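You operate a simulated robot arm through the tools that you are given. There is no shell and no other tool. Be economical: measure what you need, move in short steps, check, and stop when the job is done.

You are at the controls of a simulated two-armed robot. One attempt, no reset.

Task
Pick up the drink can that says "Orchava" from the belt top with one hand, pass it to the other hand and put it in the clear bottles drum. Set down upright: drink can.

The check looks at the end state, three seconds after you hand in, the way a careful person would. Anything else that was tipped, shoved, dropped, spilled or broken makes it a failure.

Robot
Two 6-joint arms with two-finger parallel grippers on one trunk, on a base that drives. Base frame: it is fixed to the floor where the robot stands at the start and does not move with it; the origin is under the middle of the robot, x ahead of it, y to its left, z up; the surface under the hand at the start is at about z = 850. Readings come in mm, degrees, newtons and seconds.
The left shoulder is at the start at [-96, 177, 781], the right one opposite. With the tool pointing down near the work surface each hand reaches from about 100 to 680 mm from the robot's upright axis, wherever it stands, measured 20 degrees to its own side. Places, roughly: Clear bottles drum [-1100, -3200, 800]. Payload 1.57 kg a hand.
Tool frame (each hand has its own): the origin (TCP) lies between the finger pads and is the grasp point; the fingertips stand 30 mm ahead of it; z points along the fingers, y is the line along which they close. Largest opening 80 mm; finger width 17, thickness 12; the body of the gripper, 40 by 82 mm, starts 80 mm behind the TCP.
Orientation is told as [roll, pitch, yaw] about the base's x, y, z axes, in that order, counted from this pose: with the fingers straight down and closing along the base's y, the tool's x points along the base's -x, its y along +y and its z along -z.

Tools
- The arms move only by the tool apply_moves. It takes "left_increments", "right_increments" or both (then of equal length, played together; a hand with none holds still); each is a list of rows, each a list of 6 numbers: the shift along the tool's x, y, z in units of 250 mm (1.0 is 250 mm), then the turn, a rotation vector about the tool's x, y, z in units of 120 degrees (1.0 is 120 degrees). In form: [[dx, dy, dz, wx, wy, wz], ...]. A call has 1 to 10 rows; each row is the pose to reach, as a shift and turn from the pose commanded when the call began, along the tool's axes at that moment. "left_hand" and "right_hand" are, for a hand that has rows, the closure, from 0 (fully open) to 1 (shut), set as the call begins (left out, the last holds). A call with a number of a shift or a turn outside -1 to 1 is refused whole. Rows are played at 5 a second. More than 50 mm and 8.6 degrees between two rows, or a gripper value outside its range, and nothing of the call is played. A pose out of reach is approached as far as the arm can. The call stops where the force on the tool passes 40 N (or 10 N more than at its start, if that is more) or the arm is blocked; 0.2 s more then pass. The fingers move at their own pace (about 72 mm/s each) and stop on an object; they squeeze with about 39 N. The grip force told is the motor's: it shows also when the fingers shut on nothing. Time passes only in rows, and 0.2 s behind the last, so rows that repeat a pose let the fingers close. It gives the time, the measured TCP pose, the force on the tool (base axes), the opening and the grip force at its end, in the units of the frame above (readings bear some noise), with the torque about the TCP (base axes, N m) and any sound that the robot's microphone picked up.
- Cameras (640 x 400 px; columns grow to the right, rows downward): "scene" is now at [44.6, -12.4, 1509.6]; the picture's right is [-0.14, -0.99, 0.00], its down [-0.67, 0.09, -0.74] and it looks along [0.73, -0.10, -0.68] (base axes); focal length 269 px, centre (320, 200). "left" rides on the left gripper at [72, 7, -122] in its tool frame; the picture's right is [-0.09, 1.00, 0.00], its down [-0.84, -0.08, -0.54] and it looks along [-0.54, -0.05, 0.84] (tool axes); focal length 238 px, centre (320, 200). "right" rides on the right gripper at [72, -7, -122] in its tool frame; the picture's right is [0.09, 1.00, 0.00], its down [-0.84, 0.08, -0.54] and it looks along [-0.54, 0.05, 0.84] (tool axes); focal length 238 px, centre (320, 200). There is no depth. A picture from a camera that has moved, and an enlarged one, comes with that camera's place and axes in the base frame and with its lens.
- camera(camera): a new picture of that camera. It takes no simulated time.
- raise_lower(by): slides the trunk up (or, below 0, down) by that many mm; the arms and the scene camera ride with it, the base frame stays. It gives what a move gives, with no picture.
- drive_base(legs): drives the robot by 1 to 6 legs, each [ahead, left, turn to the left] in mm, mm and degrees, along the robot's own axes; the way and the turn of a leg run together, so that a leg with both is an arc; at most 1500 mm and 180 degrees a leg. The arms and the cameras ride along, it lands a little off, and it stops where it bumps. It gives what a move gives.
- head_to(pan, tilt): turns the head with the scene camera to pan (to the left, within 143 degrees either way) and tilt (down, from -29 to 69), counted from straight ahead of the robot. It gives what a move gives.
- enlarge(camera, box): a new picture of the part [left, top, right, bottom] of that camera's present view, enlarged. It takes no simulated time.
- sign_off(): hands the job in; it is judged then, once.

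Work in short steps. Places have to be worked out from the pictures, the camera data and where the tool is seen: move nearer, look again, correct. Check each grasp and each placing, and mend what went wrong. You have 120 turns and 100 pictures in all, those below and enlarged ones among them. Open the grippers and draw the arms clear of the work before you hand the job in, unless the task says otherwise; then end with one line.

The tools are called after "Emit:" as name(argument=value, ...) on one line, values as JSON. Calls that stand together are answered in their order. apply_moves: Moves the arms, as the interface text tells. Its arguments: {"type":"object","properties":{"left_increments":{"type":"array"},"left_hand":{"type":"number"},"right_increments":{"type":"array"},"right_hand":{"type":"number"}},"required":[]} The other tools are called the same way: raise_lower (by) slides the trunk up or down; drive_base (legs) drives the base; head_to (pan, tilt) turns the head that bears the scene camera; camera (camera) takes a picture; enlarge (camera, box) takes an enlarged picture of a part of a camera's view; sign_off () hands the job in.

At the start:

```text
t: 0.0
left_tcp_pos: [434.8, 85.1, 1085.2]
left_tool_rot: [0.0, 0.1, 0.0]
left_ft_force: [-0.4, -0.5, -0.2]
left_torque: [0.01, 0.04, -0.01]
left_opening: 80.0
left_finger_force: 0.1
right_tcp_pos: [381.1, -264.1, 1170.7]
right_tool_rot: [0.1, 0.0, 0.1]
right_ft_force: [0.5, 0.0, 0.0]
right_torque: [0.05, -0.02, -0.03]
right_opening: 80.1
right_finger_force: 0.0
trunk travel left (down, up): [-225.0, 103.0]
robot x, y, heading: [1.9, -1.4, -0.2]
head pan, tilt: [-7.8, 42.5]
```

scene: 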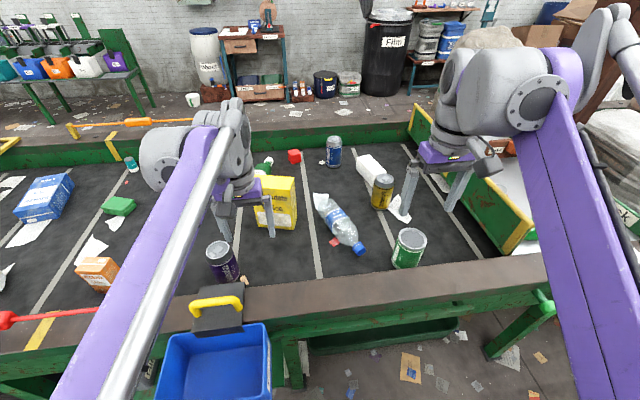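
right: 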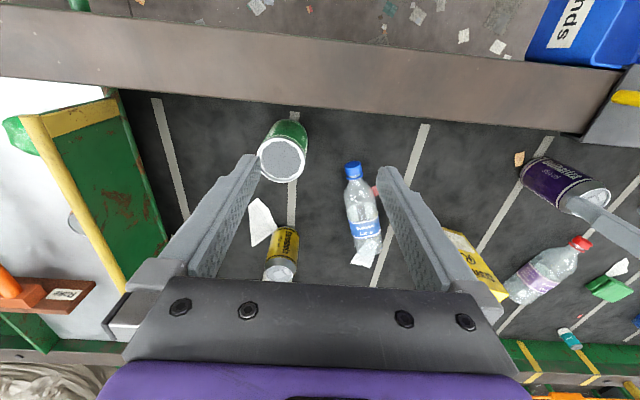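
left: 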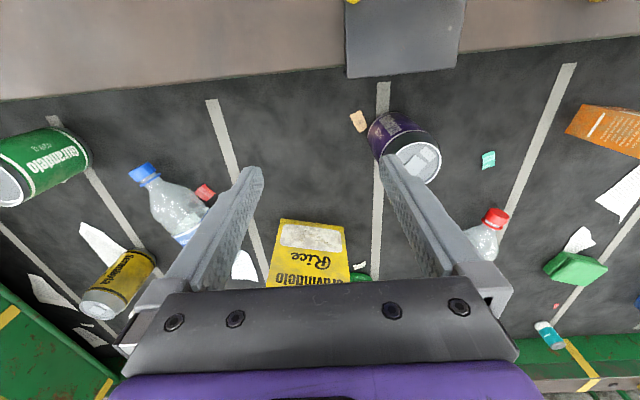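

I see several cans (purple, green, yellow, blue). I enlarge the views to read the labels.

Emit:
enlarge(camera="scene", box=[190, 130, 450, 290])

Emit:
enlarge(camera="right", box=[220, 100, 640, 320])

Emit:
enlarge(camera="left", box=[0, 100, 460, 330])

```text
2.46 times, centred on (320, 210) of scene
camera zoom: at [44.6, -12.4, 1509.6], right [-0.14, -0.99, 0.0], down [-0.67, 0.09, -0.74], along [0.73, -0.1, -0.68], focal length 662 px, centre (320, 175)
```

zoom: 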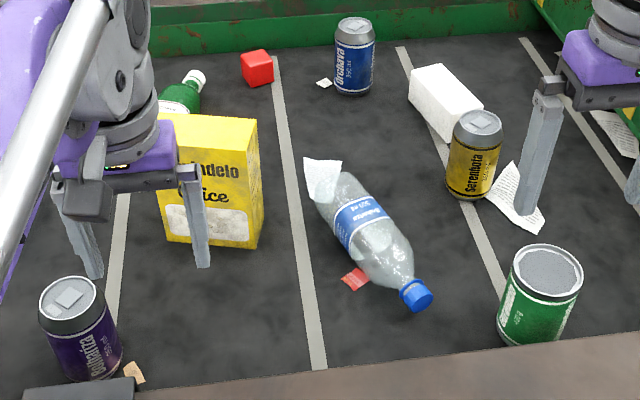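

```text
1.52 times, centred on (430, 210) of right
camera zoom: at [306.8, -269.4, 1291.7], right [-0.09, 1.0, 0.0], down [0.84, 0.08, 0.54], along [0.54, 0.05, -0.84], focal length 363 px, centre (152, 185)
```

zoom: 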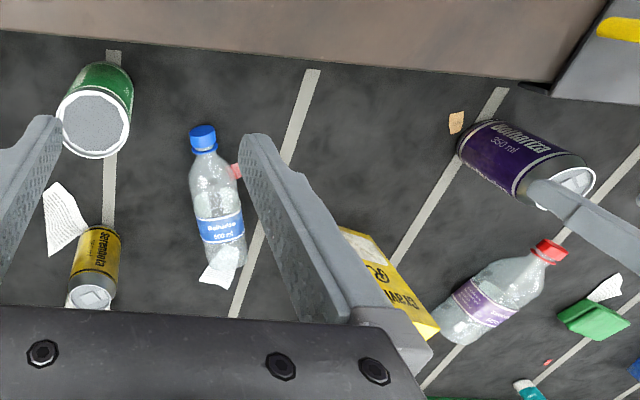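

```text
1.39 times, centred on (230, 215) of left
camera zoom: at [361.5, 92.5, 1207.9], right [0.09, 1.0, 0.0], down [0.84, -0.08, 0.54], along [0.54, -0.05, -0.84], focal length 332 px, centre (445, 179)
```

zoom: 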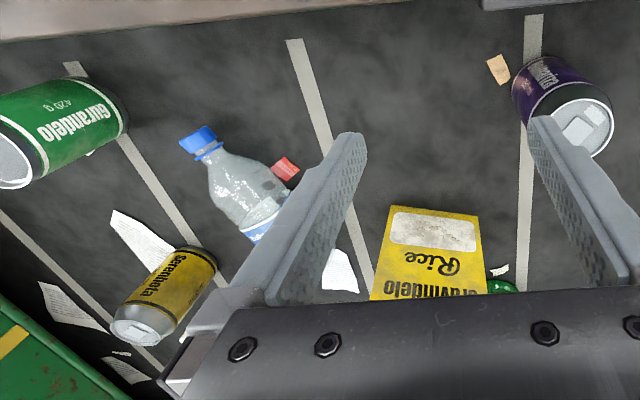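

The blue can reads "Orchava", at about x 970, y -195, which is too far for now. I check it closer and look at the belt front and the gap to the robot.

Emit:
enlarge(camera="scene", box=[290, 120, 430, 210])

Emit:
head_to(pan=0, tilt=69)

Emit:
camera(camera="scene")

```text
4.44 times, centred on (360, 165) of scene
camera zoom: at [44.6, -12.4, 1509.6], right [-0.14, -0.99, 0.0], down [-0.67, 0.09, -0.74], along [0.73, -0.1, -0.68], focal length 1194 px, centre (142, 356)
```

zoom: 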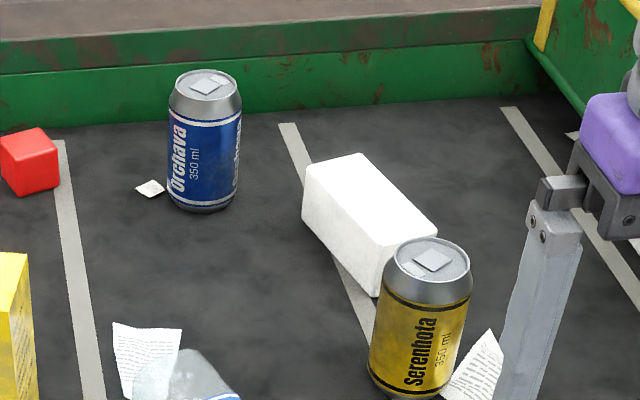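

```text
t: 0.9
left_tcp_pos: [434.2, 85.6, 1086.4]
left_tool_rot: [0.0, 0.0, 0.0]
left_ft_force: [0.2, -0.3, -0.2]
left_torque: [0.01, 0.0, 0.0]
left_opening: 80.1
left_finger_force: 0.1
right_tcp_pos: [380.9, -264.0, 1170.3]
right_tool_rot: [0.0, 0.0, 0.0]
right_ft_force: [0.4, 0.3, -0.6]
right_torque: [0.01, -0.03, -0.02]
right_opening: 80.1
right_finger_force: 0.0
trunk travel left (down, up): [-225.0, 103.0]
robot x, y, heading: [-1.0, -3.0, 0.3]
head pan, tilt: [0.0, 68.8]
```

```text
92 pictures are left
camera scene: at [18.1, -1.1, 1477.2], right [0.0, -1.0, 0.0], down [-0.93, 0.0, -0.36], along [0.36, 0.0, -0.93], focal length 269 px, centre (320, 200)
```

scene: 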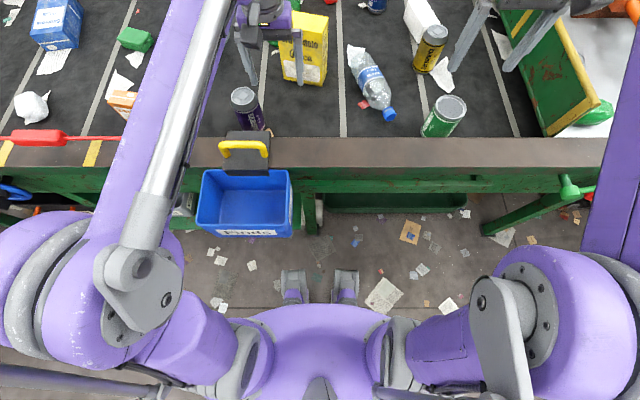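

The blue "Orchava" can is confirmed, with its centre near (970, -198). The base front is around x 200, the belt edge around x 335 and the blue bin's front face around x 210, so I creep 110 mm ahead and raise the trunk.

Emit:
drive_base(legs=[[110, 0, 0]])

Emit:
raise_lower(by=90)

Emit:
camera(camera="scene")

```text
t: 2.1
left_tcp_pos: [545.3, 85.7, 1085.5]
left_tool_rot: [-0.1, 0.1, 0.0]
left_ft_force: [0.8, -0.1, -0.5]
left_torque: [-0.01, 0.02, 0.02]
left_opening: 80.1
left_finger_force: 0.1
right_tcp_pos: [490.8, -262.6, 1170.7]
right_tool_rot: [0.0, 0.0, 0.0]
right_ft_force: [0.0, 0.1, -0.6]
right_torque: [0.02, 0.05, 0.06]
right_opening: 80.1
right_finger_force: 0.1
trunk travel left (down, up): [-225.0, 103.0]
robot x, y, heading: [105.8, -4.4, -0.5]
head pan, tilt: [0.0, 68.8]
```

```text
t: 3.4
left_tcp_pos: [525.1, 85.8, 1181.8]
left_tool_rot: [0.0, -0.7, 0.0]
left_ft_force: [-0.8, -0.3, 0.1]
left_torque: [0.0, 0.0, 0.01]
left_opening: 80.3
left_finger_force: 0.1
right_tcp_pos: [471.0, -263.8, 1264.2]
right_tool_rot: [0.0, -0.7, 0.1]
right_ft_force: [0.3, -0.7, -0.5]
right_torque: [0.03, 0.02, -0.01]
right_opening: 79.9
right_finger_force: 0.2
trunk travel left (down, up): [-315.0, 13.0]
robot x, y, heading: [114.2, -3.0, 0.3]
head pan, tilt: [0.0, 68.8]
```

```text
91 pictures are left
camera scene: at [101.8, -0.7, 1572.6], right [0.0, -1.0, 0.0], down [-0.93, 0.0, -0.38], along [0.38, 0.0, -0.93], focal length 269 px, centre (320, 200)
```

scene: 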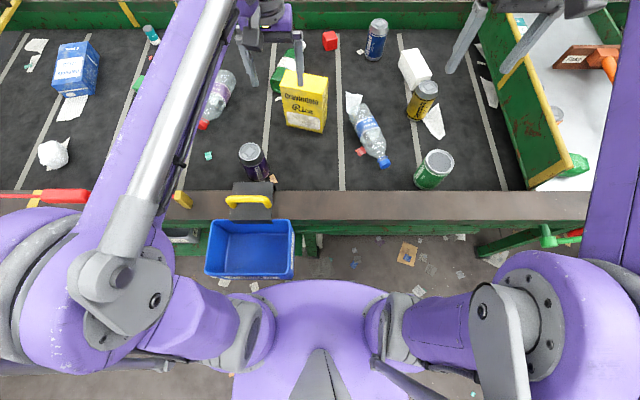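

The head-on view agrees. I pitch the right hand 45° forward and swing it toward the can, still high above the belt.

Emit:
apply_moves(right_increments=[[-0.088, 0.026, 0.02, 0, -0.0375, 0], [-0.175, 0.051, 0.03, 0, -0.075, 0], [-0.263, 0.077, 0.05, 0, -0.1125, 0], [-0.35, 0.102, 0.08, 0, -0.15, 0], [-0.438, 0.128, 0.1, 0, -0.1875, 0], [-0.526, 0.154, 0.13, 0, -0.225, 0], [-0.613, 0.179, 0.16, 0, -0.2625, 0], [-0.7, 0.205, 0.2, 0, -0.3, 0], [-0.788, 0.23, 0.23, 0, -0.3375, 0], [-0.876, 0.256, 0.256, 0, -0.375, 0]], right_hand=0)

Emit:
camera(camera="right")

Emit:
head_to(pan=-10, tilt=38)

Emit:
camera(camera="scene")

```text
t: 5.6
left_tcp_pos: [524.7, 86.9, 1182.7]
left_tool_rot: [0.0, -1.1, 0.0]
left_ft_force: [-0.8, 0.4, 0.0]
left_torque: [0.02, 0.01, 0.01]
left_opening: 80.3
left_finger_force: 0.1
right_tcp_pos: [690.8, -199.9, 1205.9]
right_tool_rot: [0.0, -46.1, 0.0]
right_ft_force: [0.1, -0.2, 0.2]
right_torque: [0.0, -0.06, 0.03]
right_opening: 79.9
right_finger_force: 0.2
trunk travel left (down, up): [-315.0, 13.0]
robot x, y, heading: [109.7, 2.2, -0.0]
head pan, tilt: [0.0, 68.8]
```

```text
90 pictures are left
camera right: at [550.7, -206.2, 1238.8], right [-0.06, 1.0, -0.07], down [0.19, 0.08, 0.98], along [0.98, 0.05, -0.19], focal length 238 px, centre (320, 200)
```

right: 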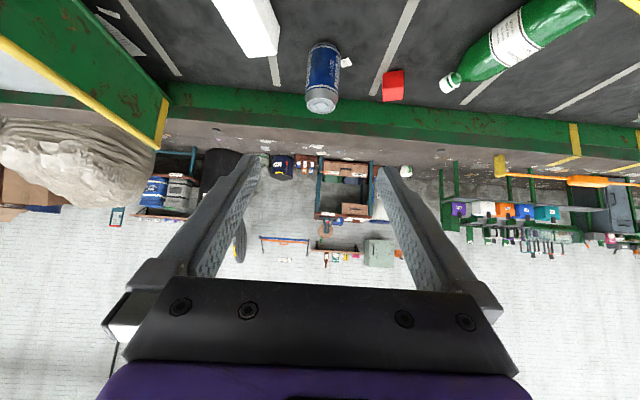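

```text
t: 6.5
left_tcp_pos: [525.4, 85.1, 1183.2]
left_tool_rot: [0.0, -1.1, 0.1]
left_ft_force: [-0.2, 0.4, -0.4]
left_torque: [0.0, 0.02, -0.01]
left_opening: 80.0
left_finger_force: 0.1
right_tcp_pos: [689.6, -199.9, 1206.6]
right_tool_rot: [0.0, -46.0, 0.0]
right_ft_force: [-0.2, 0.3, 1.0]
right_torque: [0.01, -0.02, -0.02]
right_opening: 79.5
right_finger_force: 0.1
trunk travel left (down, up): [-315.0, 13.0]
robot x, y, heading: [108.6, -0.8, -0.1]
head pan, tilt: [-10.0, 38.0]
```

```text
89 pictures are left
camera scene: at [127.8, -15.6, 1612.6], right [-0.17, -0.98, 0.0], down [-0.59, 0.11, -0.8], along [0.79, -0.14, -0.6], focal length 269 px, centre (320, 200)
```

scene: 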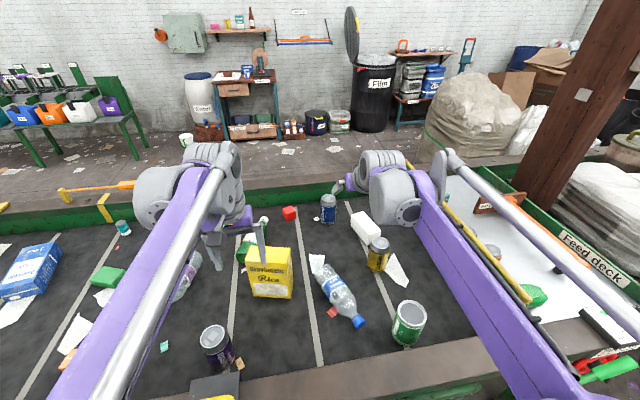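

Both views put the can centre near (967, -197) with its top around z 970. I move along the tool axis to a pre-grasp point about 140 mm short of it.

Emit:
apply_moves(right_increments=[[0.02, 0.002, 0.16, 0, 0, 0], [0.04, 0.004, 0.33, 0, 0, 0], [0.06, 0.006, 0.49, 0, 0, 0], [0.09, 0.008, 0.65, 0, 0, 0], [0.11, 0.01, 0.82, 0, 0, 0], [0.128, 0.012, 0.98, 0, 0, 0]])

Emit:
camera(camera="right")

Emit:
camera(camera="scene")

```text
t: 7.9
left_tcp_pos: [524.1, 85.1, 1182.8]
left_tool_rot: [0.0, -1.0, 0.0]
left_ft_force: [-0.7, 0.5, -0.2]
left_torque: [0.02, 0.01, 0.02]
left_opening: 80.0
left_finger_force: 0.1
right_tcp_pos: [844.2, -192.0, 1014.3]
right_tool_rot: [-0.1, -45.9, 0.0]
right_ft_force: [-0.1, -0.3, -0.3]
right_torque: [-0.02, 0.03, 0.02]
right_opening: 79.9
right_finger_force: 0.0
trunk travel left (down, up): [-315.0, 13.0]
robot x, y, heading: [107.1, -3.0, 0.1]
head pan, tilt: [-10.0, 38.0]
```

```text
88 pictures are left
camera right: at [705.6, -199.0, 1046.7], right [-0.06, 1.0, -0.07], down [0.19, 0.08, 0.98], along [0.98, 0.05, -0.2], focal length 238 px, centre (320, 200)
```

right: 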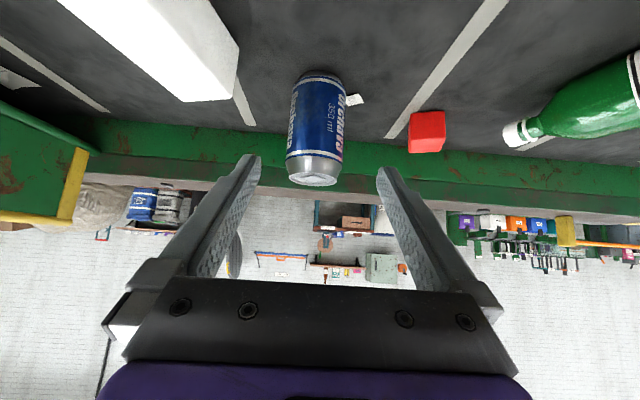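

```text
87 pictures are left
camera scene: at [127.9, -15.8, 1612.6], right [-0.17, -0.98, 0.0], down [-0.59, 0.11, -0.8], along [0.79, -0.14, -0.6], focal length 269 px, centre (320, 200)
```

scene: 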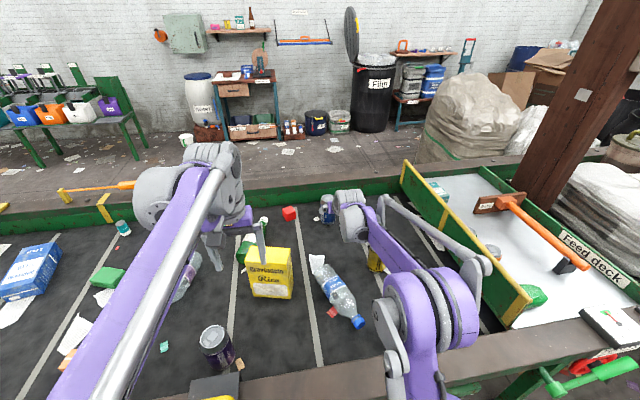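

The can axis is at about (965, -195.5), and I'm 3.5 mm off in y. I advance partway with the correction, then look again.

Emit:
apply_moves(right_increments=[[0.01, -0.014, 0.04, 0, 0, 0], [0.014, -0.014, 0.14, 0, 0, 0], [0.018, -0.014, 0.24, 0, 0, 0]])

Emit:
camera(camera="right")

```text
t: 8.7
left_tcp_pos: [525.5, 86.2, 1181.9]
left_tool_rot: [0.0, -1.0, 0.0]
left_ft_force: [0.2, -1.0, 0.0]
left_torque: [0.02, -0.01, 0.0]
left_opening: 80.0
left_finger_force: 0.0
right_tcp_pos: [885.7, -198.4, 967.2]
right_tool_rot: [0.0, -46.0, 0.0]
right_ft_force: [0.6, 0.4, -0.7]
right_torque: [0.0, 0.01, 0.0]
right_opening: 80.0
right_finger_force: 0.1
trunk travel left (down, up): [-315.0, 13.0]
robot x, y, heading: [109.6, 1.1, -0.1]
head pan, tilt: [-10.0, 38.0]
```

```text
86 pictures are left
camera right: at [745.8, -204.1, 1000.5], right [-0.06, 1.0, -0.07], down [0.19, 0.08, 0.98], along [0.98, 0.05, -0.2], focal length 238 px, centre (320, 200)
```

right: 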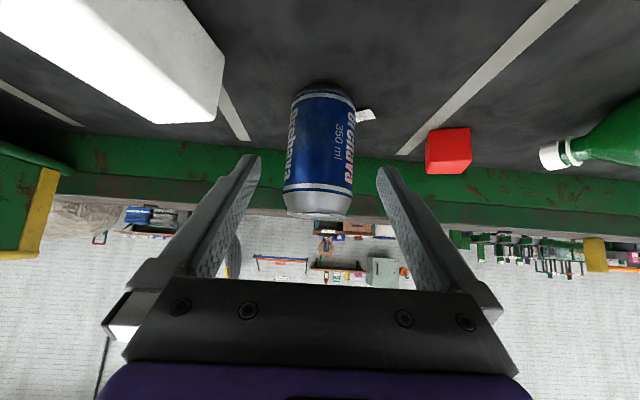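

Centring is good, within 2 mm. I advance the remaining ~99 mm to straddle the can.

Emit:
apply_moves(right_increments=[[0.003, 0.008, 0.08, 0, 0, 0], [0.005, 0.008, 0.16, 0, 0, 0], [0.007, 0.008, 0.24, 0, 0, 0], [0.008, 0.008, 0.32, 0, 0, 0], [0.009, 0.008, 0.394, 0, 0, 0]])

Emit:
camera(camera="right")

Emit:
enlarge(camera="scene", box=[270, 160, 430, 260])

```text
t: 9.9
left_tcp_pos: [524.4, 86.4, 1182.1]
left_tool_rot: [0.0, -1.0, 0.0]
left_ft_force: [-0.3, -0.2, -0.4]
left_torque: [0.03, -0.02, -0.02]
left_opening: 80.2
left_finger_force: 0.0
right_tcp_pos: [952.9, -198.9, 897.1]
right_tool_rot: [0.0, -46.0, 0.1]
right_ft_force: [-0.4, -0.7, 0.7]
right_torque: [-0.03, 0.03, -0.01]
right_opening: 80.0
right_finger_force: 0.0
trunk travel left (down, up): [-315.0, 13.0]
robot x, y, heading: [106.6, -1.4, 0.2]
head pan, tilt: [-10.0, 38.0]
```

```text
85 pictures are left
camera right: at [813.5, -204.5, 929.7], right [-0.06, 1.0, -0.07], down [0.19, 0.08, 0.98], along [0.98, 0.05, -0.2], focal length 238 px, centre (320, 200)
```

right: 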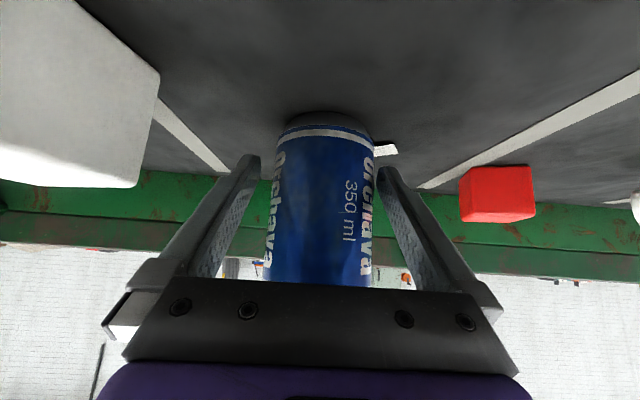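

```text
4.00 times, centred on (350, 210) of scene
camera zoom: at [127.9, -15.9, 1612.6], right [-0.17, -0.98, 0.0], down [-0.59, 0.11, -0.8], along [0.79, -0.14, -0.6], focal length 1075 px, centre (200, 160)
```

zoom: 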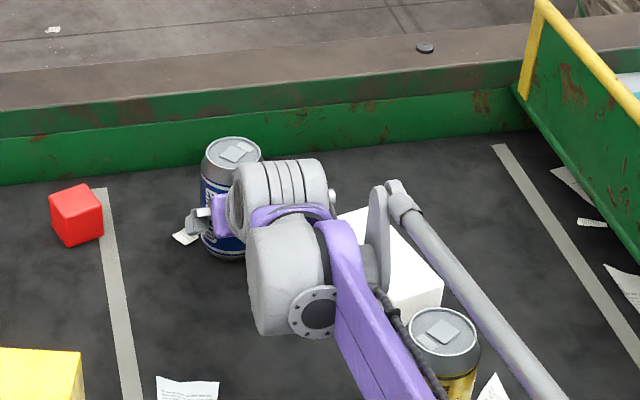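

The can sits about 4 mm toward the left finger (+y) between the pads. I shift +4 mm in y and then close.

Emit:
apply_moves(right_increments=[[0, 0.008, 0, 0, 0, 0], [0, 0.016, 0, 0, 0, 0]])

Emit:
apply_moves(right_increments=[[0, 0, 0, 0, 0, 0], [0, 0, 0, 0, 0, 0], [0, 0, 0, 0, 0, 0], [0, 0, 0, 0, 0, 0]], right_hand=1)

Emit:
camera(camera="right")

```text
t: 10.5
left_tcp_pos: [524.1, 84.3, 1182.6]
left_tool_rot: [0.0, -1.1, 0.0]
left_ft_force: [0.0, 0.3, 1.2]
left_torque: [-0.04, 0.02, -0.02]
left_opening: 79.8
left_finger_force: 0.1
right_tcp_pos: [953.4, -194.0, 898.2]
right_tool_rot: [0.0, -46.0, 0.1]
right_ft_force: [0.6, -0.1, -0.8]
right_torque: [-0.01, 0.03, -0.01]
right_opening: 80.1
right_finger_force: 0.0
trunk travel left (down, up): [-315.0, 13.0]
robot x, y, heading: [110.5, 1.0, 0.1]
head pan, tilt: [-10.0, 38.0]
```

```text
t: 11.5
left_tcp_pos: [524.7, 86.1, 1182.7]
left_tool_rot: [0.0, -0.9, 0.1]
left_ft_force: [-0.1, 0.4, -0.2]
left_torque: [0.01, -0.03, 0.01]
left_opening: 79.9
left_finger_force: 0.1
right_tcp_pos: [954.7, -195.7, 897.2]
right_tool_rot: [0.0, -46.0, 0.0]
right_ft_force: [-0.2, 0.9, -0.5]
right_torque: [0.01, 0.0, 0.02]
right_opening: 61.7
right_finger_force: 38.9
trunk travel left (down, up): [-315.0, 13.0]
robot x, y, heading: [106.5, -5.2, -0.1]
head pan, tilt: [-10.0, 38.0]
```

```text
83 pictures are left
camera right: at [814.1, -200.9, 930.0], right [-0.06, 1.0, -0.07], down [0.19, 0.08, 0.98], along [0.98, 0.05, -0.2], focal length 238 px, centre (320, 200)
```

right: 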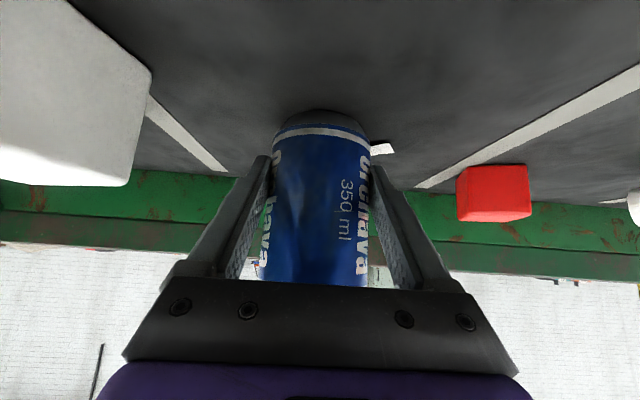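

Grip is firm (62 mm opening, 39 N). I lift straight up 120 mm.

Emit:
apply_moves(right_increments=[[-0.058, 0, -0.056, 0, 0, 0], [-0.144, 0, -0.139, 0, 0, 0], [-0.23, 0, -0.222, 0, 0, 0], [-0.346, 0, -0.333, 0, 0, 0]])

Emit:
camera(camera="right")

Emit:
camera(camera="scene")

```text
t: 12.5
left_tcp_pos: [524.4, 85.6, 1183.4]
left_tool_rot: [-0.1, -1.1, -0.1]
left_ft_force: [-0.8, -0.6, -0.4]
left_torque: [0.01, -0.01, 0.01]
left_opening: 79.9
left_finger_force: 0.1
right_tcp_pos: [952.2, -195.0, 1017.5]
right_tool_rot: [0.0, -45.9, 0.0]
right_ft_force: [0.2, 0.7, -0.6]
right_torque: [0.01, 0.0, -0.04]
right_opening: 61.5
right_finger_force: 39.4
trunk travel left (down, up): [-315.0, 13.0]
robot x, y, heading: [108.1, -1.6, 0.3]
head pan, tilt: [-10.0, 38.0]
```

```text
82 pictures are left
camera right: at [813.4, -200.6, 1051.0], right [-0.06, 1.0, -0.07], down [0.19, 0.08, 0.98], along [0.98, 0.05, -0.2], focal length 238 px, centre (320, 200)
```

right: 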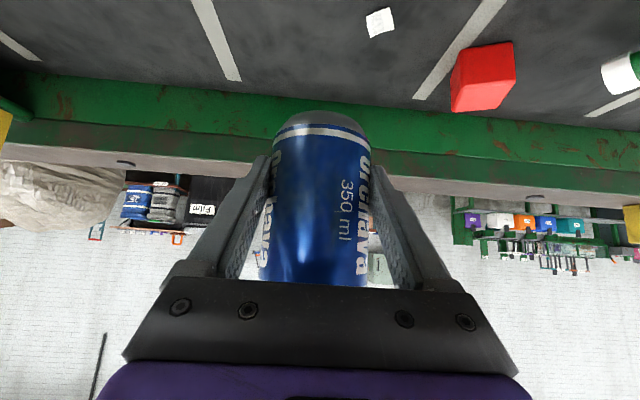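

```text
81 pictures are left
camera scene: at [127.9, -15.9, 1612.6], right [-0.17, -0.98, 0.0], down [-0.59, 0.11, -0.8], along [0.79, -0.14, -0.6], focal length 269 px, centre (320, 200)
```

scene: 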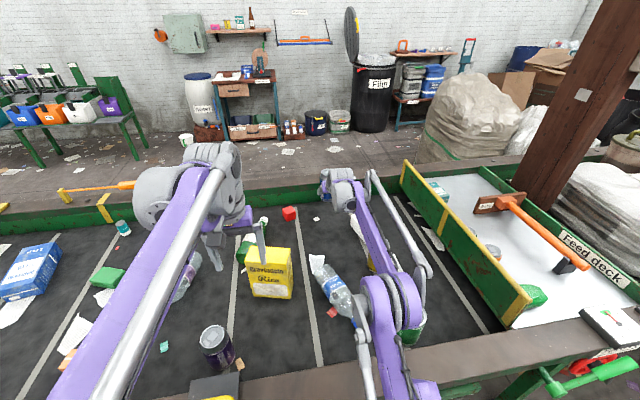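

The can is lifted cleanly. I bring it back toward the robot's front for the hand-over.

Emit:
apply_moves(right_increments=[[0.016, 0.02, -0.142, 0, 0, 0], [0.033, 0.04, -0.283, 0, 0, 0], [0.05, 0.06, -0.425, 0, 0, 0], [0.066, 0.08, -0.567, 0, 0, 0], [0.082, 0.1, -0.708, 0, 0, 0], [0.099, 0.12, -0.85, 0, 0, 0]])

Emit:
apply_moves(right_increments=[[0.055, 0.024, -0.114, 0, 0, 0], [0.109, 0.048, -0.228, 0, 0, 0], [0.164, 0.072, -0.342, 0, 0, 0], [0.218, 0.096, -0.456, 0, 0, 0], [0.273, 0.12, -0.57, 0, 0, 0]])

Emit:
camera(camera="scene")

Emit:
camera(camera="left")

```text
t: 13.9
left_tcp_pos: [524.6, 85.1, 1182.9]
left_tool_rot: [0.0, -1.0, 0.1]
left_ft_force: [0.4, 0.0, -0.1]
left_torque: [0.02, 0.0, 0.02]
left_opening: 80.2
left_finger_force: 0.0
right_tcp_pos: [785.1, -163.1, 1149.2]
right_tool_rot: [-0.1, -46.1, 0.0]
right_ft_force: [0.2, -0.2, -1.5]
right_torque: [-0.04, 0.01, -0.02]
right_opening: 61.4
right_finger_force: 39.0
trunk travel left (down, up): [-315.0, 13.0]
robot x, y, heading: [112.1, -2.2, 0.1]
head pan, tilt: [-10.0, 38.0]
```

```text
t: 15.1
left_tcp_pos: [525.4, 85.6, 1181.8]
left_tool_rot: [0.0, -1.0, 0.0]
left_ft_force: [-0.4, 0.3, -0.5]
left_torque: [-0.02, -0.01, 0.02]
left_opening: 80.0
left_finger_force: 0.0
right_tcp_pos: [635.6, -132.5, 1199.9]
right_tool_rot: [-0.1, -46.0, 0.0]
right_ft_force: [0.4, 0.0, 0.7]
right_torque: [0.01, -0.01, 0.02]
right_opening: 62.7
right_finger_force: 39.3
trunk travel left (down, up): [-315.0, 13.0]
robot x, y, heading: [114.7, 1.0, 0.1]
head pan, tilt: [-10.0, 38.0]
```

```text
80 pictures are left
camera scene: at [127.8, -16.0, 1612.6], right [-0.17, -0.98, 0.0], down [-0.59, 0.11, -0.8], along [0.79, -0.14, -0.6], focal length 269 px, centre (320, 200)
```

scene: 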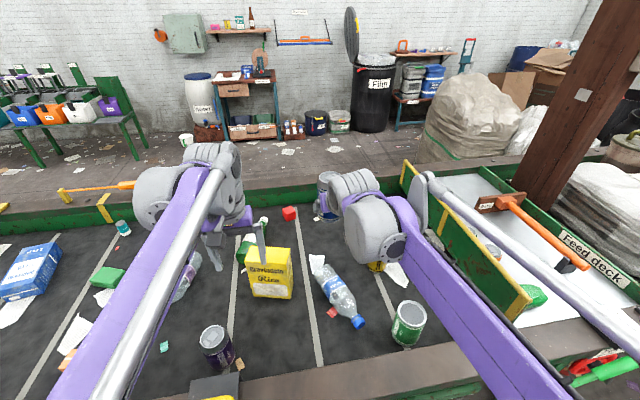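

```text
79 pictures are left
camera left: at [450.5, 92.7, 1303.7], right [0.09, 1.0, 0.0], down [0.83, -0.08, 0.56], along [0.55, -0.05, -0.83], focal length 238 px, centre (320, 200)
```

left: 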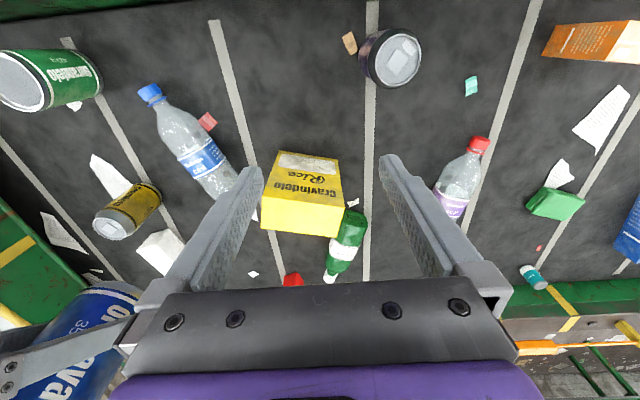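

The can is held with its axis about 11 mm ahead of the right TCP and its bottom about 47 mm below. I lower the right hand to a meeting point both arms can reach, and raise the left hand out of its way.

Emit:
apply_moves(right_increments=[[0.11, 0.05, 0.002, 0, 0, 0], [0.24, 0.12, 0.004, 0, 0, 0], [0.37, 0.22, 0.005, 0, 0, 0], [0.5, 0.34, 0.007, 0, 0, 0], [0.621, 0.45, 0.008, 0, 0, 0]], left_increments=[[0, 0.04, -0.06, 0, 0, 0], [0, 0.08, -0.12, 0, 0, 0], [0, 0.1, -0.18, 0, 0, 0], [0, 0.1, -0.22, 0, 0, 0], [0, 0.1, -0.26, 0, 0, 0]])

Emit:
head_to(pan=0, tilt=48)

Emit:
camera(camera="scene")

Emit:
camera(camera="left")

```text
t: 16.3
left_tcp_pos: [522.6, 110.8, 1248.6]
left_tool_rot: [0.0, -1.0, 0.0]
left_ft_force: [0.2, 0.2, 0.4]
left_torque: [0.0, -0.02, -0.01]
left_opening: 80.0
left_finger_force: 0.0
right_tcp_pos: [526.7, -20.2, 1082.4]
right_tool_rot: [0.0, -46.0, 0.0]
right_ft_force: [0.1, 0.3, -0.5]
right_torque: [-0.02, -0.02, 0.02]
right_opening: 63.2
right_finger_force: 38.8
trunk travel left (down, up): [-315.0, 13.0]
robot x, y, heading: [112.1, -0.8, -0.1]
head pan, tilt: [-10.0, 38.0]
```

```text
t: 17.0
left_tcp_pos: [522.7, 110.5, 1248.7]
left_tool_rot: [0.0, -0.9, 0.0]
left_ft_force: [-0.1, -0.1, 0.1]
left_torque: [0.01, 0.02, -0.04]
left_opening: 80.1
left_finger_force: 0.1
right_tcp_pos: [528.2, -18.9, 1082.4]
right_tool_rot: [0.0, -46.0, 0.0]
right_ft_force: [0.5, -0.1, 0.0]
right_torque: [-0.01, -0.02, 0.02]
right_opening: 63.2
right_finger_force: 38.8
trunk travel left (down, up): [-315.0, 13.0]
robot x, y, heading: [111.6, 2.9, -0.0]
head pan, tilt: [0.0, 48.0]
```

```text
78 pictures are left
camera scene: at [121.9, -1.0, 1598.1], right [0.0, -1.0, 0.0], down [-0.73, 0.0, -0.68], along [0.68, 0.0, -0.73], focal length 269 px, centre (320, 200)
```

scene: 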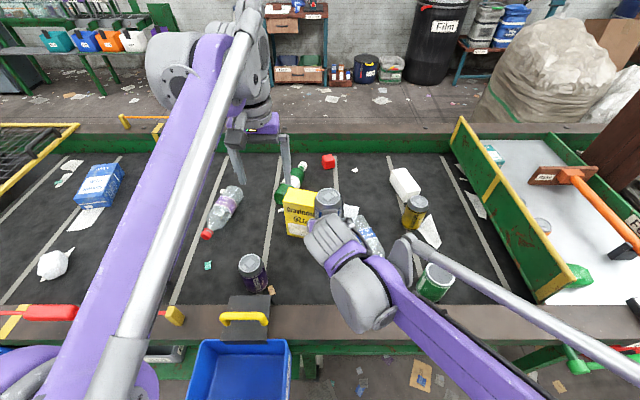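

```text
77 pictures are left
camera left: at [448.6, 118.1, 1369.5], right [0.09, 1.0, 0.0], down [0.83, -0.08, 0.56], along [0.55, -0.05, -0.83], focal length 238 px, centre (320, 200)
```

left: 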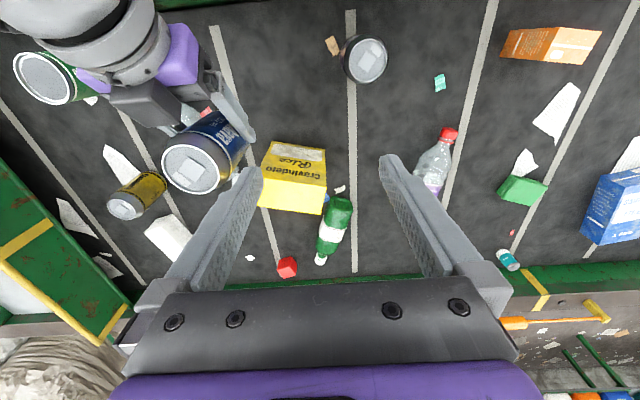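

The left camera puts the can top at about (541, -19, 1157), matching my estimate. I move the left hand over the can at its present height.

Emit:
apply_moves(left_increments=[[-0.014, -0.104, 0, 0, 0, 0], [-0.028, -0.208, 0, 0, 0, 0], [-0.042, -0.312, 0, 0, 0, 0], [-0.056, -0.416, 0, 0, 0, 0], [-0.07, -0.52, 0, 0, 0, 0]], left_hand=0)

Emit:
camera(camera="left")

Emit:
camera(camera="scene")

Emit:
camera(camera="right")

```text
t: 18.2
left_tcp_pos: [539.1, -20.0, 1249.7]
left_tool_rot: [0.0, -0.9, 0.0]
left_ft_force: [-0.4, -0.6, 0.4]
left_torque: [0.01, 0.02, -0.01]
left_opening: 80.0
left_finger_force: 0.1
right_tcp_pos: [526.8, -18.1, 1081.8]
right_tool_rot: [0.0, -46.0, 0.0]
right_ft_force: [0.0, -0.6, -1.0]
right_torque: [0.01, 0.02, 0.03]
right_opening: 63.1
right_finger_force: 39.1
trunk travel left (down, up): [-315.0, 13.0]
robot x, y, heading: [107.2, 3.3, -0.1]
head pan, tilt: [0.0, 48.0]
```

```text
76 pictures are left
camera left: at [464.7, -12.6, 1369.9], right [0.09, 1.0, 0.0], down [0.83, -0.08, 0.56], along [0.55, -0.05, -0.83], focal length 238 px, centre (320, 200)
```

left: 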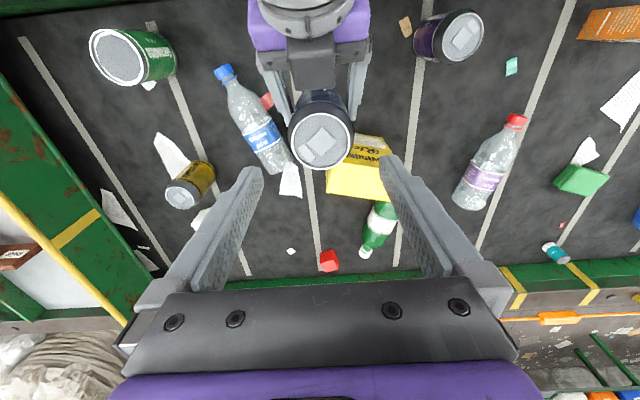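

```text
75 pictures are left
camera scene: at [121.9, -1.0, 1598.1], right [0.0, -1.0, 0.0], down [-0.73, 0.0, -0.68], along [0.68, 0.0, -0.73], focal length 269 px, centre (320, 200)
```

scene: 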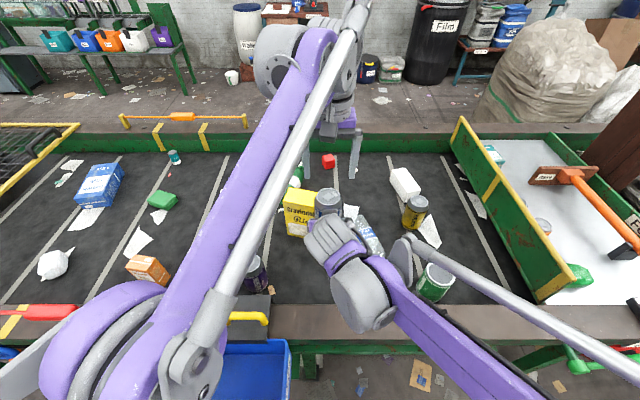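

```text
74 pictures are left
camera right: at [387.6, -25.6, 1114.4], right [-0.06, 1.0, -0.07], down [0.19, 0.08, 0.98], along [0.98, 0.05, -0.2], focal length 238 px, centre (320, 200)
```

right: 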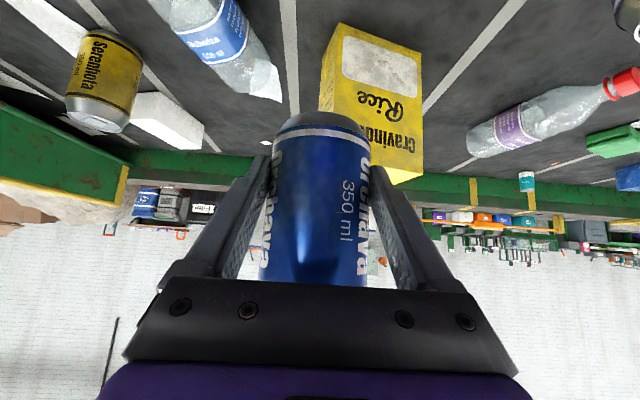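

The left hand is centred over the can within 2 mm. I descend the first 60 mm and check clearance to the right gripper.

Emit:
apply_moves(left_increments=[[0, 0.006, 0.08, 0, 0, 0], [0, 0.006, 0.16, 0, 0, 0], [0, 0.006, 0.24, 0, 0, 0]])

Emit:
camera(camera="left")

Emit:
enlarge(camera="scene", box=[240, 100, 440, 225])

```text
t: 19.0
left_tcp_pos: [541.9, -17.6, 1189.6]
left_tool_rot: [0.0, -1.0, 0.0]
left_ft_force: [0.6, -0.6, -0.5]
left_torque: [-0.02, -0.02, 0.01]
left_opening: 80.0
left_finger_force: 0.0
right_tcp_pos: [527.0, -18.9, 1081.1]
right_tool_rot: [0.1, -46.0, 0.0]
right_ft_force: [-0.7, 0.6, 0.0]
right_torque: [0.0, -0.02, 0.02]
right_opening: 63.1
right_finger_force: 38.9
trunk travel left (down, up): [-315.0, 13.0]
robot x, y, heading: [109.3, -1.8, -0.0]
head pan, tilt: [0.0, 48.0]
```

```text
73 pictures are left
camera left: at [467.5, -10.8, 1310.9], right [0.09, 1.0, 0.0], down [0.83, -0.08, 0.56], along [0.55, -0.05, -0.83], focal length 238 px, centre (320, 200)
```

left: 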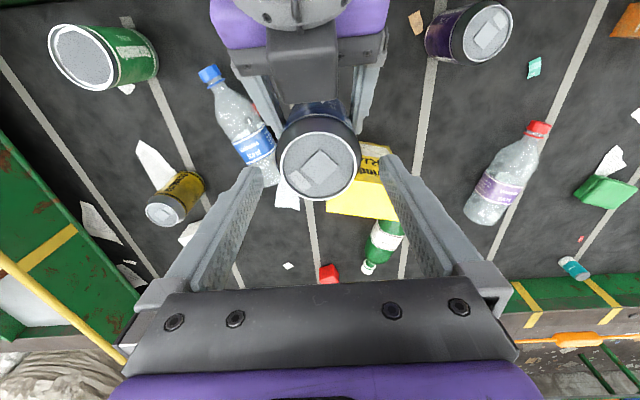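

```text
3.20 times, centred on (340, 162) of scene
camera zoom: at [121.9, -1.0, 1598.1], right [0.0, -1.0, 0.0], down [-0.73, 0.0, -0.68], along [0.68, 0.0, -0.73], focal length 860 px, centre (256, 320)
```

zoom: 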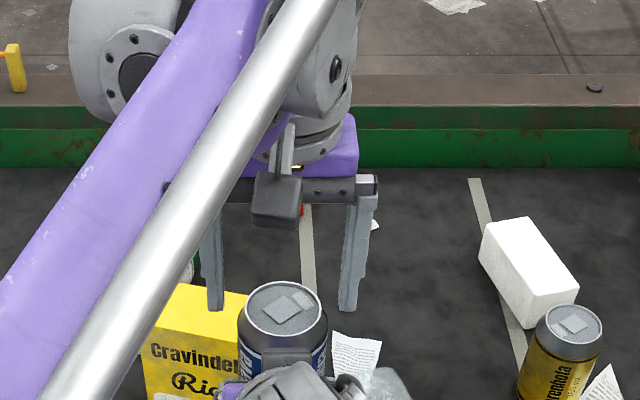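

Still centred (can at about 540, -17), and the left hand's camera clears the right gripper. I descend the remaining 52 mm.

Emit:
apply_moves(left_increments=[[0.004, 0, 0.07, 0, 0, 0], [0.006, 0, 0.14, 0, 0, 0], [0.008, 0, 0.21, 0, 0, 0]])

Emit:
camera(camera="left")

Emit:
camera(camera="right")

```text
t: 19.8
left_tcp_pos: [540.0, -16.3, 1137.0]
left_tool_rot: [0.1, -0.9, 0.0]
left_ft_force: [-0.2, 0.1, 0.1]
left_torque: [-0.03, -0.01, 0.03]
left_opening: 80.0
left_finger_force: 0.1
right_tcp_pos: [527.4, -20.4, 1082.4]
right_tool_rot: [0.0, -46.0, -0.1]
right_ft_force: [0.2, 0.1, 0.0]
right_torque: [-0.02, -0.03, -0.01]
right_opening: 63.1
right_finger_force: 38.3
trunk travel left (down, up): [-315.0, 13.0]
robot x, y, heading: [108.9, -1.0, -0.2]
head pan, tilt: [0.0, 48.0]
```

```text
71 pictures are left
camera left: at [466.6, -8.8, 1257.6], right [0.09, 1.0, 0.0], down [0.83, -0.08, 0.56], along [0.55, -0.05, -0.83], focal length 238 px, centre (320, 200)
```

left: 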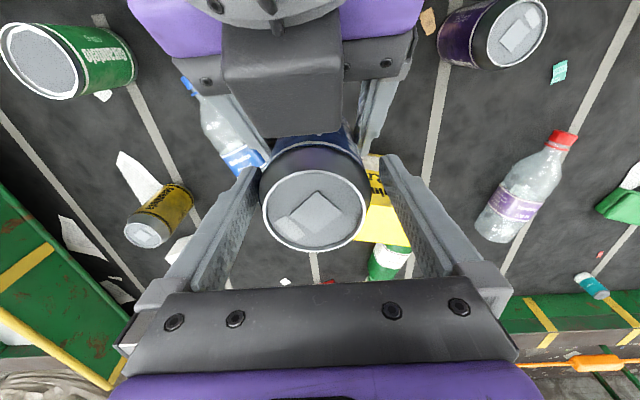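

```text
70 pictures are left
camera right: at [387.6, -25.6, 1114.4], right [-0.06, 1.0, -0.07], down [0.19, 0.08, 0.98], along [0.98, 0.05, -0.2], focal length 238 px, centre (320, 200)
```

right: 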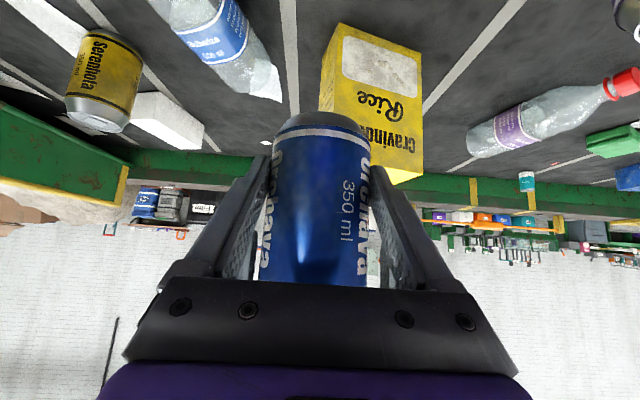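

The fingers straddle the can top, and the can sits about 2 mm toward -y. I correct that and close the left hand.

Emit:
apply_moves(left_increments=[[0, -0.008, 0, 0, 0, 0]])

Emit:
apply_moves(left_increments=[[0, 0, 0, 0, 0, 0], [0, 0, 0, 0, 0, 0], [0, 0, 0, 0, 0, 0], [0, 0, 0, 0, 0, 0]], left_hand=1)

Emit:
camera(camera="left")

```text
t: 20.2
left_tcp_pos: [542.7, -19.7, 1137.4]
left_tool_rot: [0.0, -1.1, 0.0]
left_ft_force: [-0.1, 0.8, -0.2]
left_torque: [0.01, 0.02, 0.01]
left_opening: 80.0
left_finger_force: 0.0
right_tcp_pos: [527.1, -19.6, 1082.0]
right_tool_rot: [0.0, -46.0, 0.1]
right_ft_force: [0.3, -0.3, -0.4]
right_torque: [-0.03, 0.0, 0.0]
right_opening: 62.9
right_finger_force: 38.7
trunk travel left (down, up): [-315.0, 13.0]
robot x, y, heading: [112.4, 3.0, -0.1]
head pan, tilt: [0.0, 48.0]
```

```text
t: 21.2
left_tcp_pos: [540.8, -19.2, 1137.9]
left_tool_rot: [0.0, -1.0, 0.0]
left_ft_force: [-0.3, -2.5, -0.8]
left_torque: [-0.01, -0.04, -0.07]
left_opening: 63.9
left_finger_force: 39.5
right_tcp_pos: [527.0, -19.6, 1081.6]
right_tool_rot: [-0.1, -45.9, 0.1]
right_ft_force: [-0.2, 3.3, 0.4]
right_torque: [-0.15, 0.02, 0.12]
right_opening: 63.3
right_finger_force: 38.6
trunk travel left (down, up): [-315.0, 13.0]
robot x, y, heading: [109.3, -2.9, -0.1]
head pan, tilt: [0.0, 48.0]
```

```text
69 pictures are left
camera left: at [467.2, -12.0, 1258.1], right [0.09, 1.0, 0.0], down [0.83, -0.08, 0.56], along [0.55, -0.05, -0.83], focal length 238 px, centre (320, 200)
```

left: 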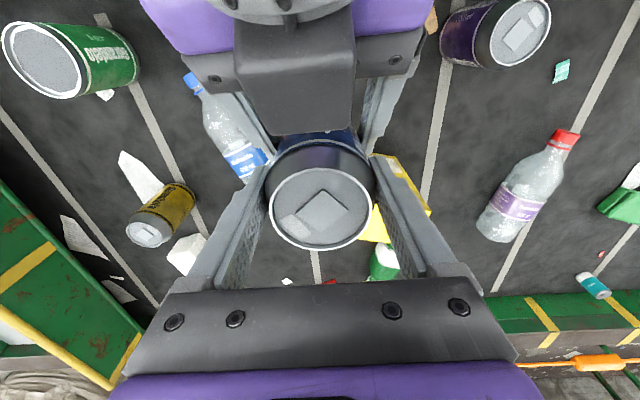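

Both hands hold the can (left 39 N). I release with the right hand and draw it straight back.

Emit:
apply_moves(right_increments=[[0, 0, 0, 0, 0, 0], [0, 0, 0, 0, 0, 0], [0, 0, 0, 0, 0, 0]], right_hand=0)

Emit:
apply_moves(right_increments=[[0.07, 0, -0.072, 0, 0, 0], [0.14, 0, -0.144, 0, 0, 0], [0.21, 0, -0.216, 0, 0, 0], [0.28, 0, -0.287, 0, 0, 0], [0.35, -0.05, -0.36, 0, 0, 0]])

Emit:
camera(camera="right")

Emit:
camera(camera="scene")

```text
t: 22.0
left_tcp_pos: [541.6, -19.0, 1137.2]
left_tool_rot: [0.1, -1.0, 0.0]
left_ft_force: [0.9, -0.2, -0.1]
left_torque: [-0.03, -0.02, 0.01]
left_opening: 63.3
left_finger_force: 38.4
right_tcp_pos: [526.9, -18.9, 1082.6]
right_tool_rot: [0.0, -46.1, 0.0]
right_ft_force: [-0.1, 1.0, 1.0]
right_torque: [0.0, -0.02, -0.03]
right_opening: 80.0
right_finger_force: 0.0
trunk travel left (down, up): [-315.0, 13.0]
robot x, y, heading: [111.1, 3.3, 0.0]
head pan, tilt: [0.0, 48.0]
```

```text
t: 23.2
left_tcp_pos: [541.1, -18.9, 1136.6]
left_tool_rot: [-0.1, -1.0, 0.0]
left_ft_force: [-0.5, 0.1, -0.4]
left_torque: [-0.01, 0.02, 0.0]
left_opening: 63.3
left_finger_force: 39.1
right_tcp_pos: [398.8, -34.2, 1084.1]
right_tool_rot: [0.1, -46.1, 0.0]
right_ft_force: [-0.2, -0.1, 1.0]
right_torque: [0.03, 0.0, 0.0]
right_opening: 80.0
right_finger_force: 0.1
trunk travel left (down, up): [-315.0, 13.0]
robot x, y, heading: [110.6, 2.8, -0.3]
head pan, tilt: [0.0, 48.0]
```

```text
68 pictures are left
camera right: at [260.1, -41.0, 1116.6], right [-0.06, 1.0, -0.07], down [0.19, 0.08, 0.98], along [0.98, 0.05, -0.2], focal length 238 px, centre (320, 200)
```

right: 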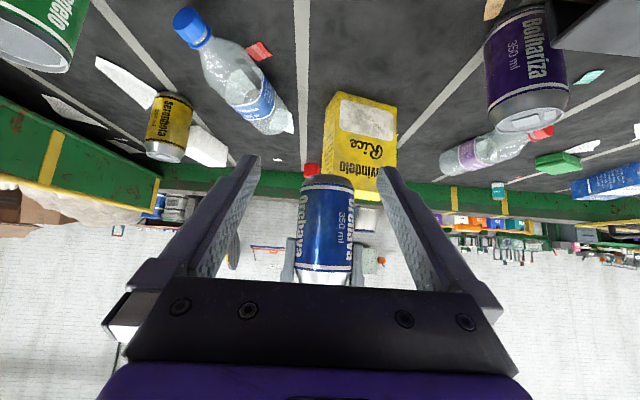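

```text
67 pictures are left
camera scene: at [121.9, -1.1, 1598.1], right [0.0, -1.0, 0.0], down [-0.73, 0.0, -0.68], along [0.68, 0.0, -0.73], focal length 269 px, centre (320, 200)
```

scene: 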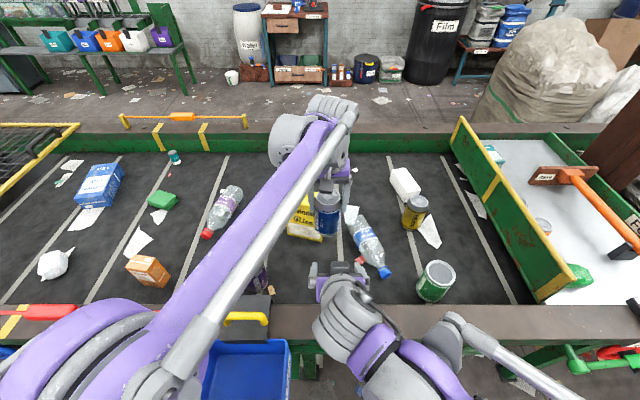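

The hand-over succeeded: the left hand holds the can upright. Before driving, I look to the right and behind for the way and the drum.

Emit:
head_to(pan=-110, tilt=18)

Emit:
camera(camera="scene")

Emit:
head_to(pan=-143, tilt=35)

Emit:
camera(camera="scene")

Emit:
head_to(pan=140, tilt=35)

Emit:
camera(camera="scene")

```text
t: 25.1
left_tcp_pos: [542.2, -19.2, 1137.0]
left_tool_rot: [0.0, -1.0, -0.1]
left_ft_force: [0.2, -0.9, 0.3]
left_torque: [0.03, 0.01, 0.0]
left_opening: 63.2
left_finger_force: 39.3
right_tcp_pos: [400.5, -34.2, 1084.0]
right_tool_rot: [-0.1, -45.9, 0.0]
right_ft_force: [-0.2, 0.3, 0.4]
right_torque: [0.0, 0.0, -0.01]
right_opening: 80.0
right_finger_force: 0.0
trunk travel left (down, up): [-315.0, 13.0]
robot x, y, heading: [111.3, -2.2, 0.2]
head pan, tilt: [-110.0, 18.0]
```

```text
66 pictures are left
camera scene: at [10.5, -88.8, 1642.3], right [-0.94, 0.34, -0.02], down [0.12, 0.29, -0.95], along [-0.32, -0.89, -0.31], focal length 269 px, centre (320, 200)
```

scene: 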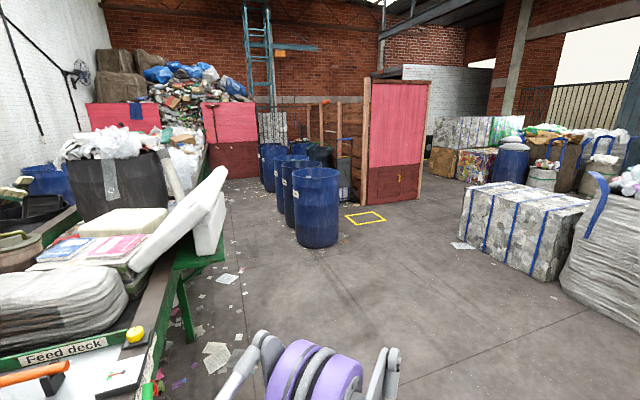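

```text
t: 26.1
left_tcp_pos: [542.4, -18.5, 1137.3]
left_tool_rot: [0.0, -1.0, 0.0]
left_ft_force: [-1.0, 0.3, -0.2]
left_torque: [0.0, -0.02, 0.01]
left_opening: 63.5
left_finger_force: 38.8
right_tcp_pos: [400.1, -34.7, 1082.6]
right_tool_rot: [0.0, -45.9, 0.0]
right_ft_force: [-0.2, 0.4, 0.9]
right_torque: [-0.03, 0.0, -0.02]
right_opening: 80.1
right_finger_force: 0.1
trunk travel left (down, up): [-315.0, 13.0]
robot x, y, heading: [108.0, -0.3, 0.1]
head pan, tilt: [-143.0, 35.0]
```

```text
65 pictures are left
camera scene: at [-27.5, -54.1, 1614.6], right [-0.6, 0.8, -0.01], down [0.47, 0.35, -0.81], along [-0.64, -0.49, -0.58], focal length 269 px, centre (320, 200)
```

scene: 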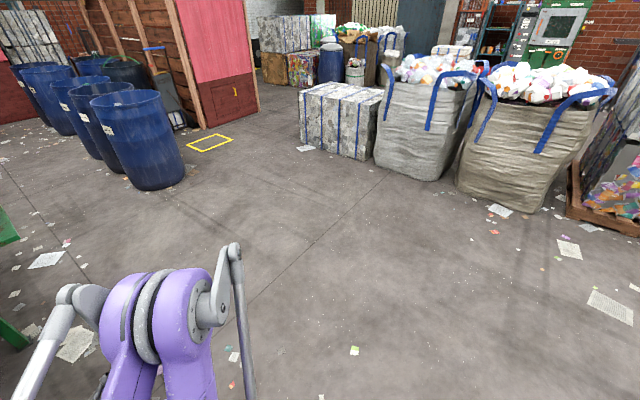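

```text
t: 30.0
left_tcp_pos: [540.9, -20.1, 1137.5]
left_tool_rot: [0.0, -1.0, -0.1]
left_ft_force: [-0.4, 0.4, 0.5]
left_torque: [0.01, -0.03, 0.02]
left_opening: 63.3
left_finger_force: 39.5
right_tcp_pos: [400.9, -34.0, 1083.8]
right_tool_rot: [0.0, -45.9, 0.0]
right_ft_force: [-0.2, -0.3, -0.2]
right_torque: [0.01, 0.02, -0.04]
right_opening: 79.9
right_finger_force: 0.0
trunk travel left (down, up): [-315.0, 13.0]
robot x, y, heading: [109.0, 0.3, 0.3]
head pan, tilt: [140.0, 35.0]
```

```text
64 pictures are left
camera scene: at [-24.6, 55.6, 1614.6], right [0.64, 0.77, 0.01], down [0.45, -0.37, -0.81], along [-0.62, 0.53, -0.58], focal length 269 px, centre (320, 200)
```

scene: 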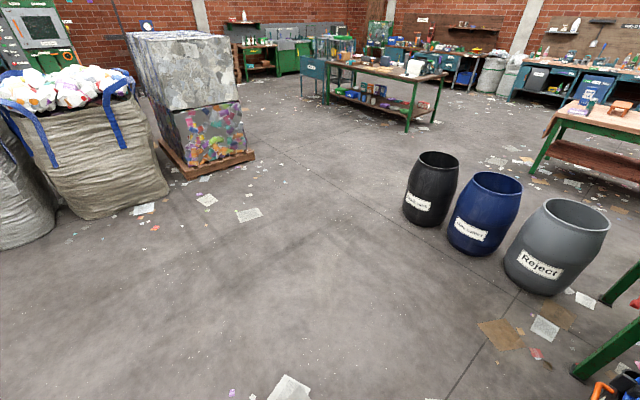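

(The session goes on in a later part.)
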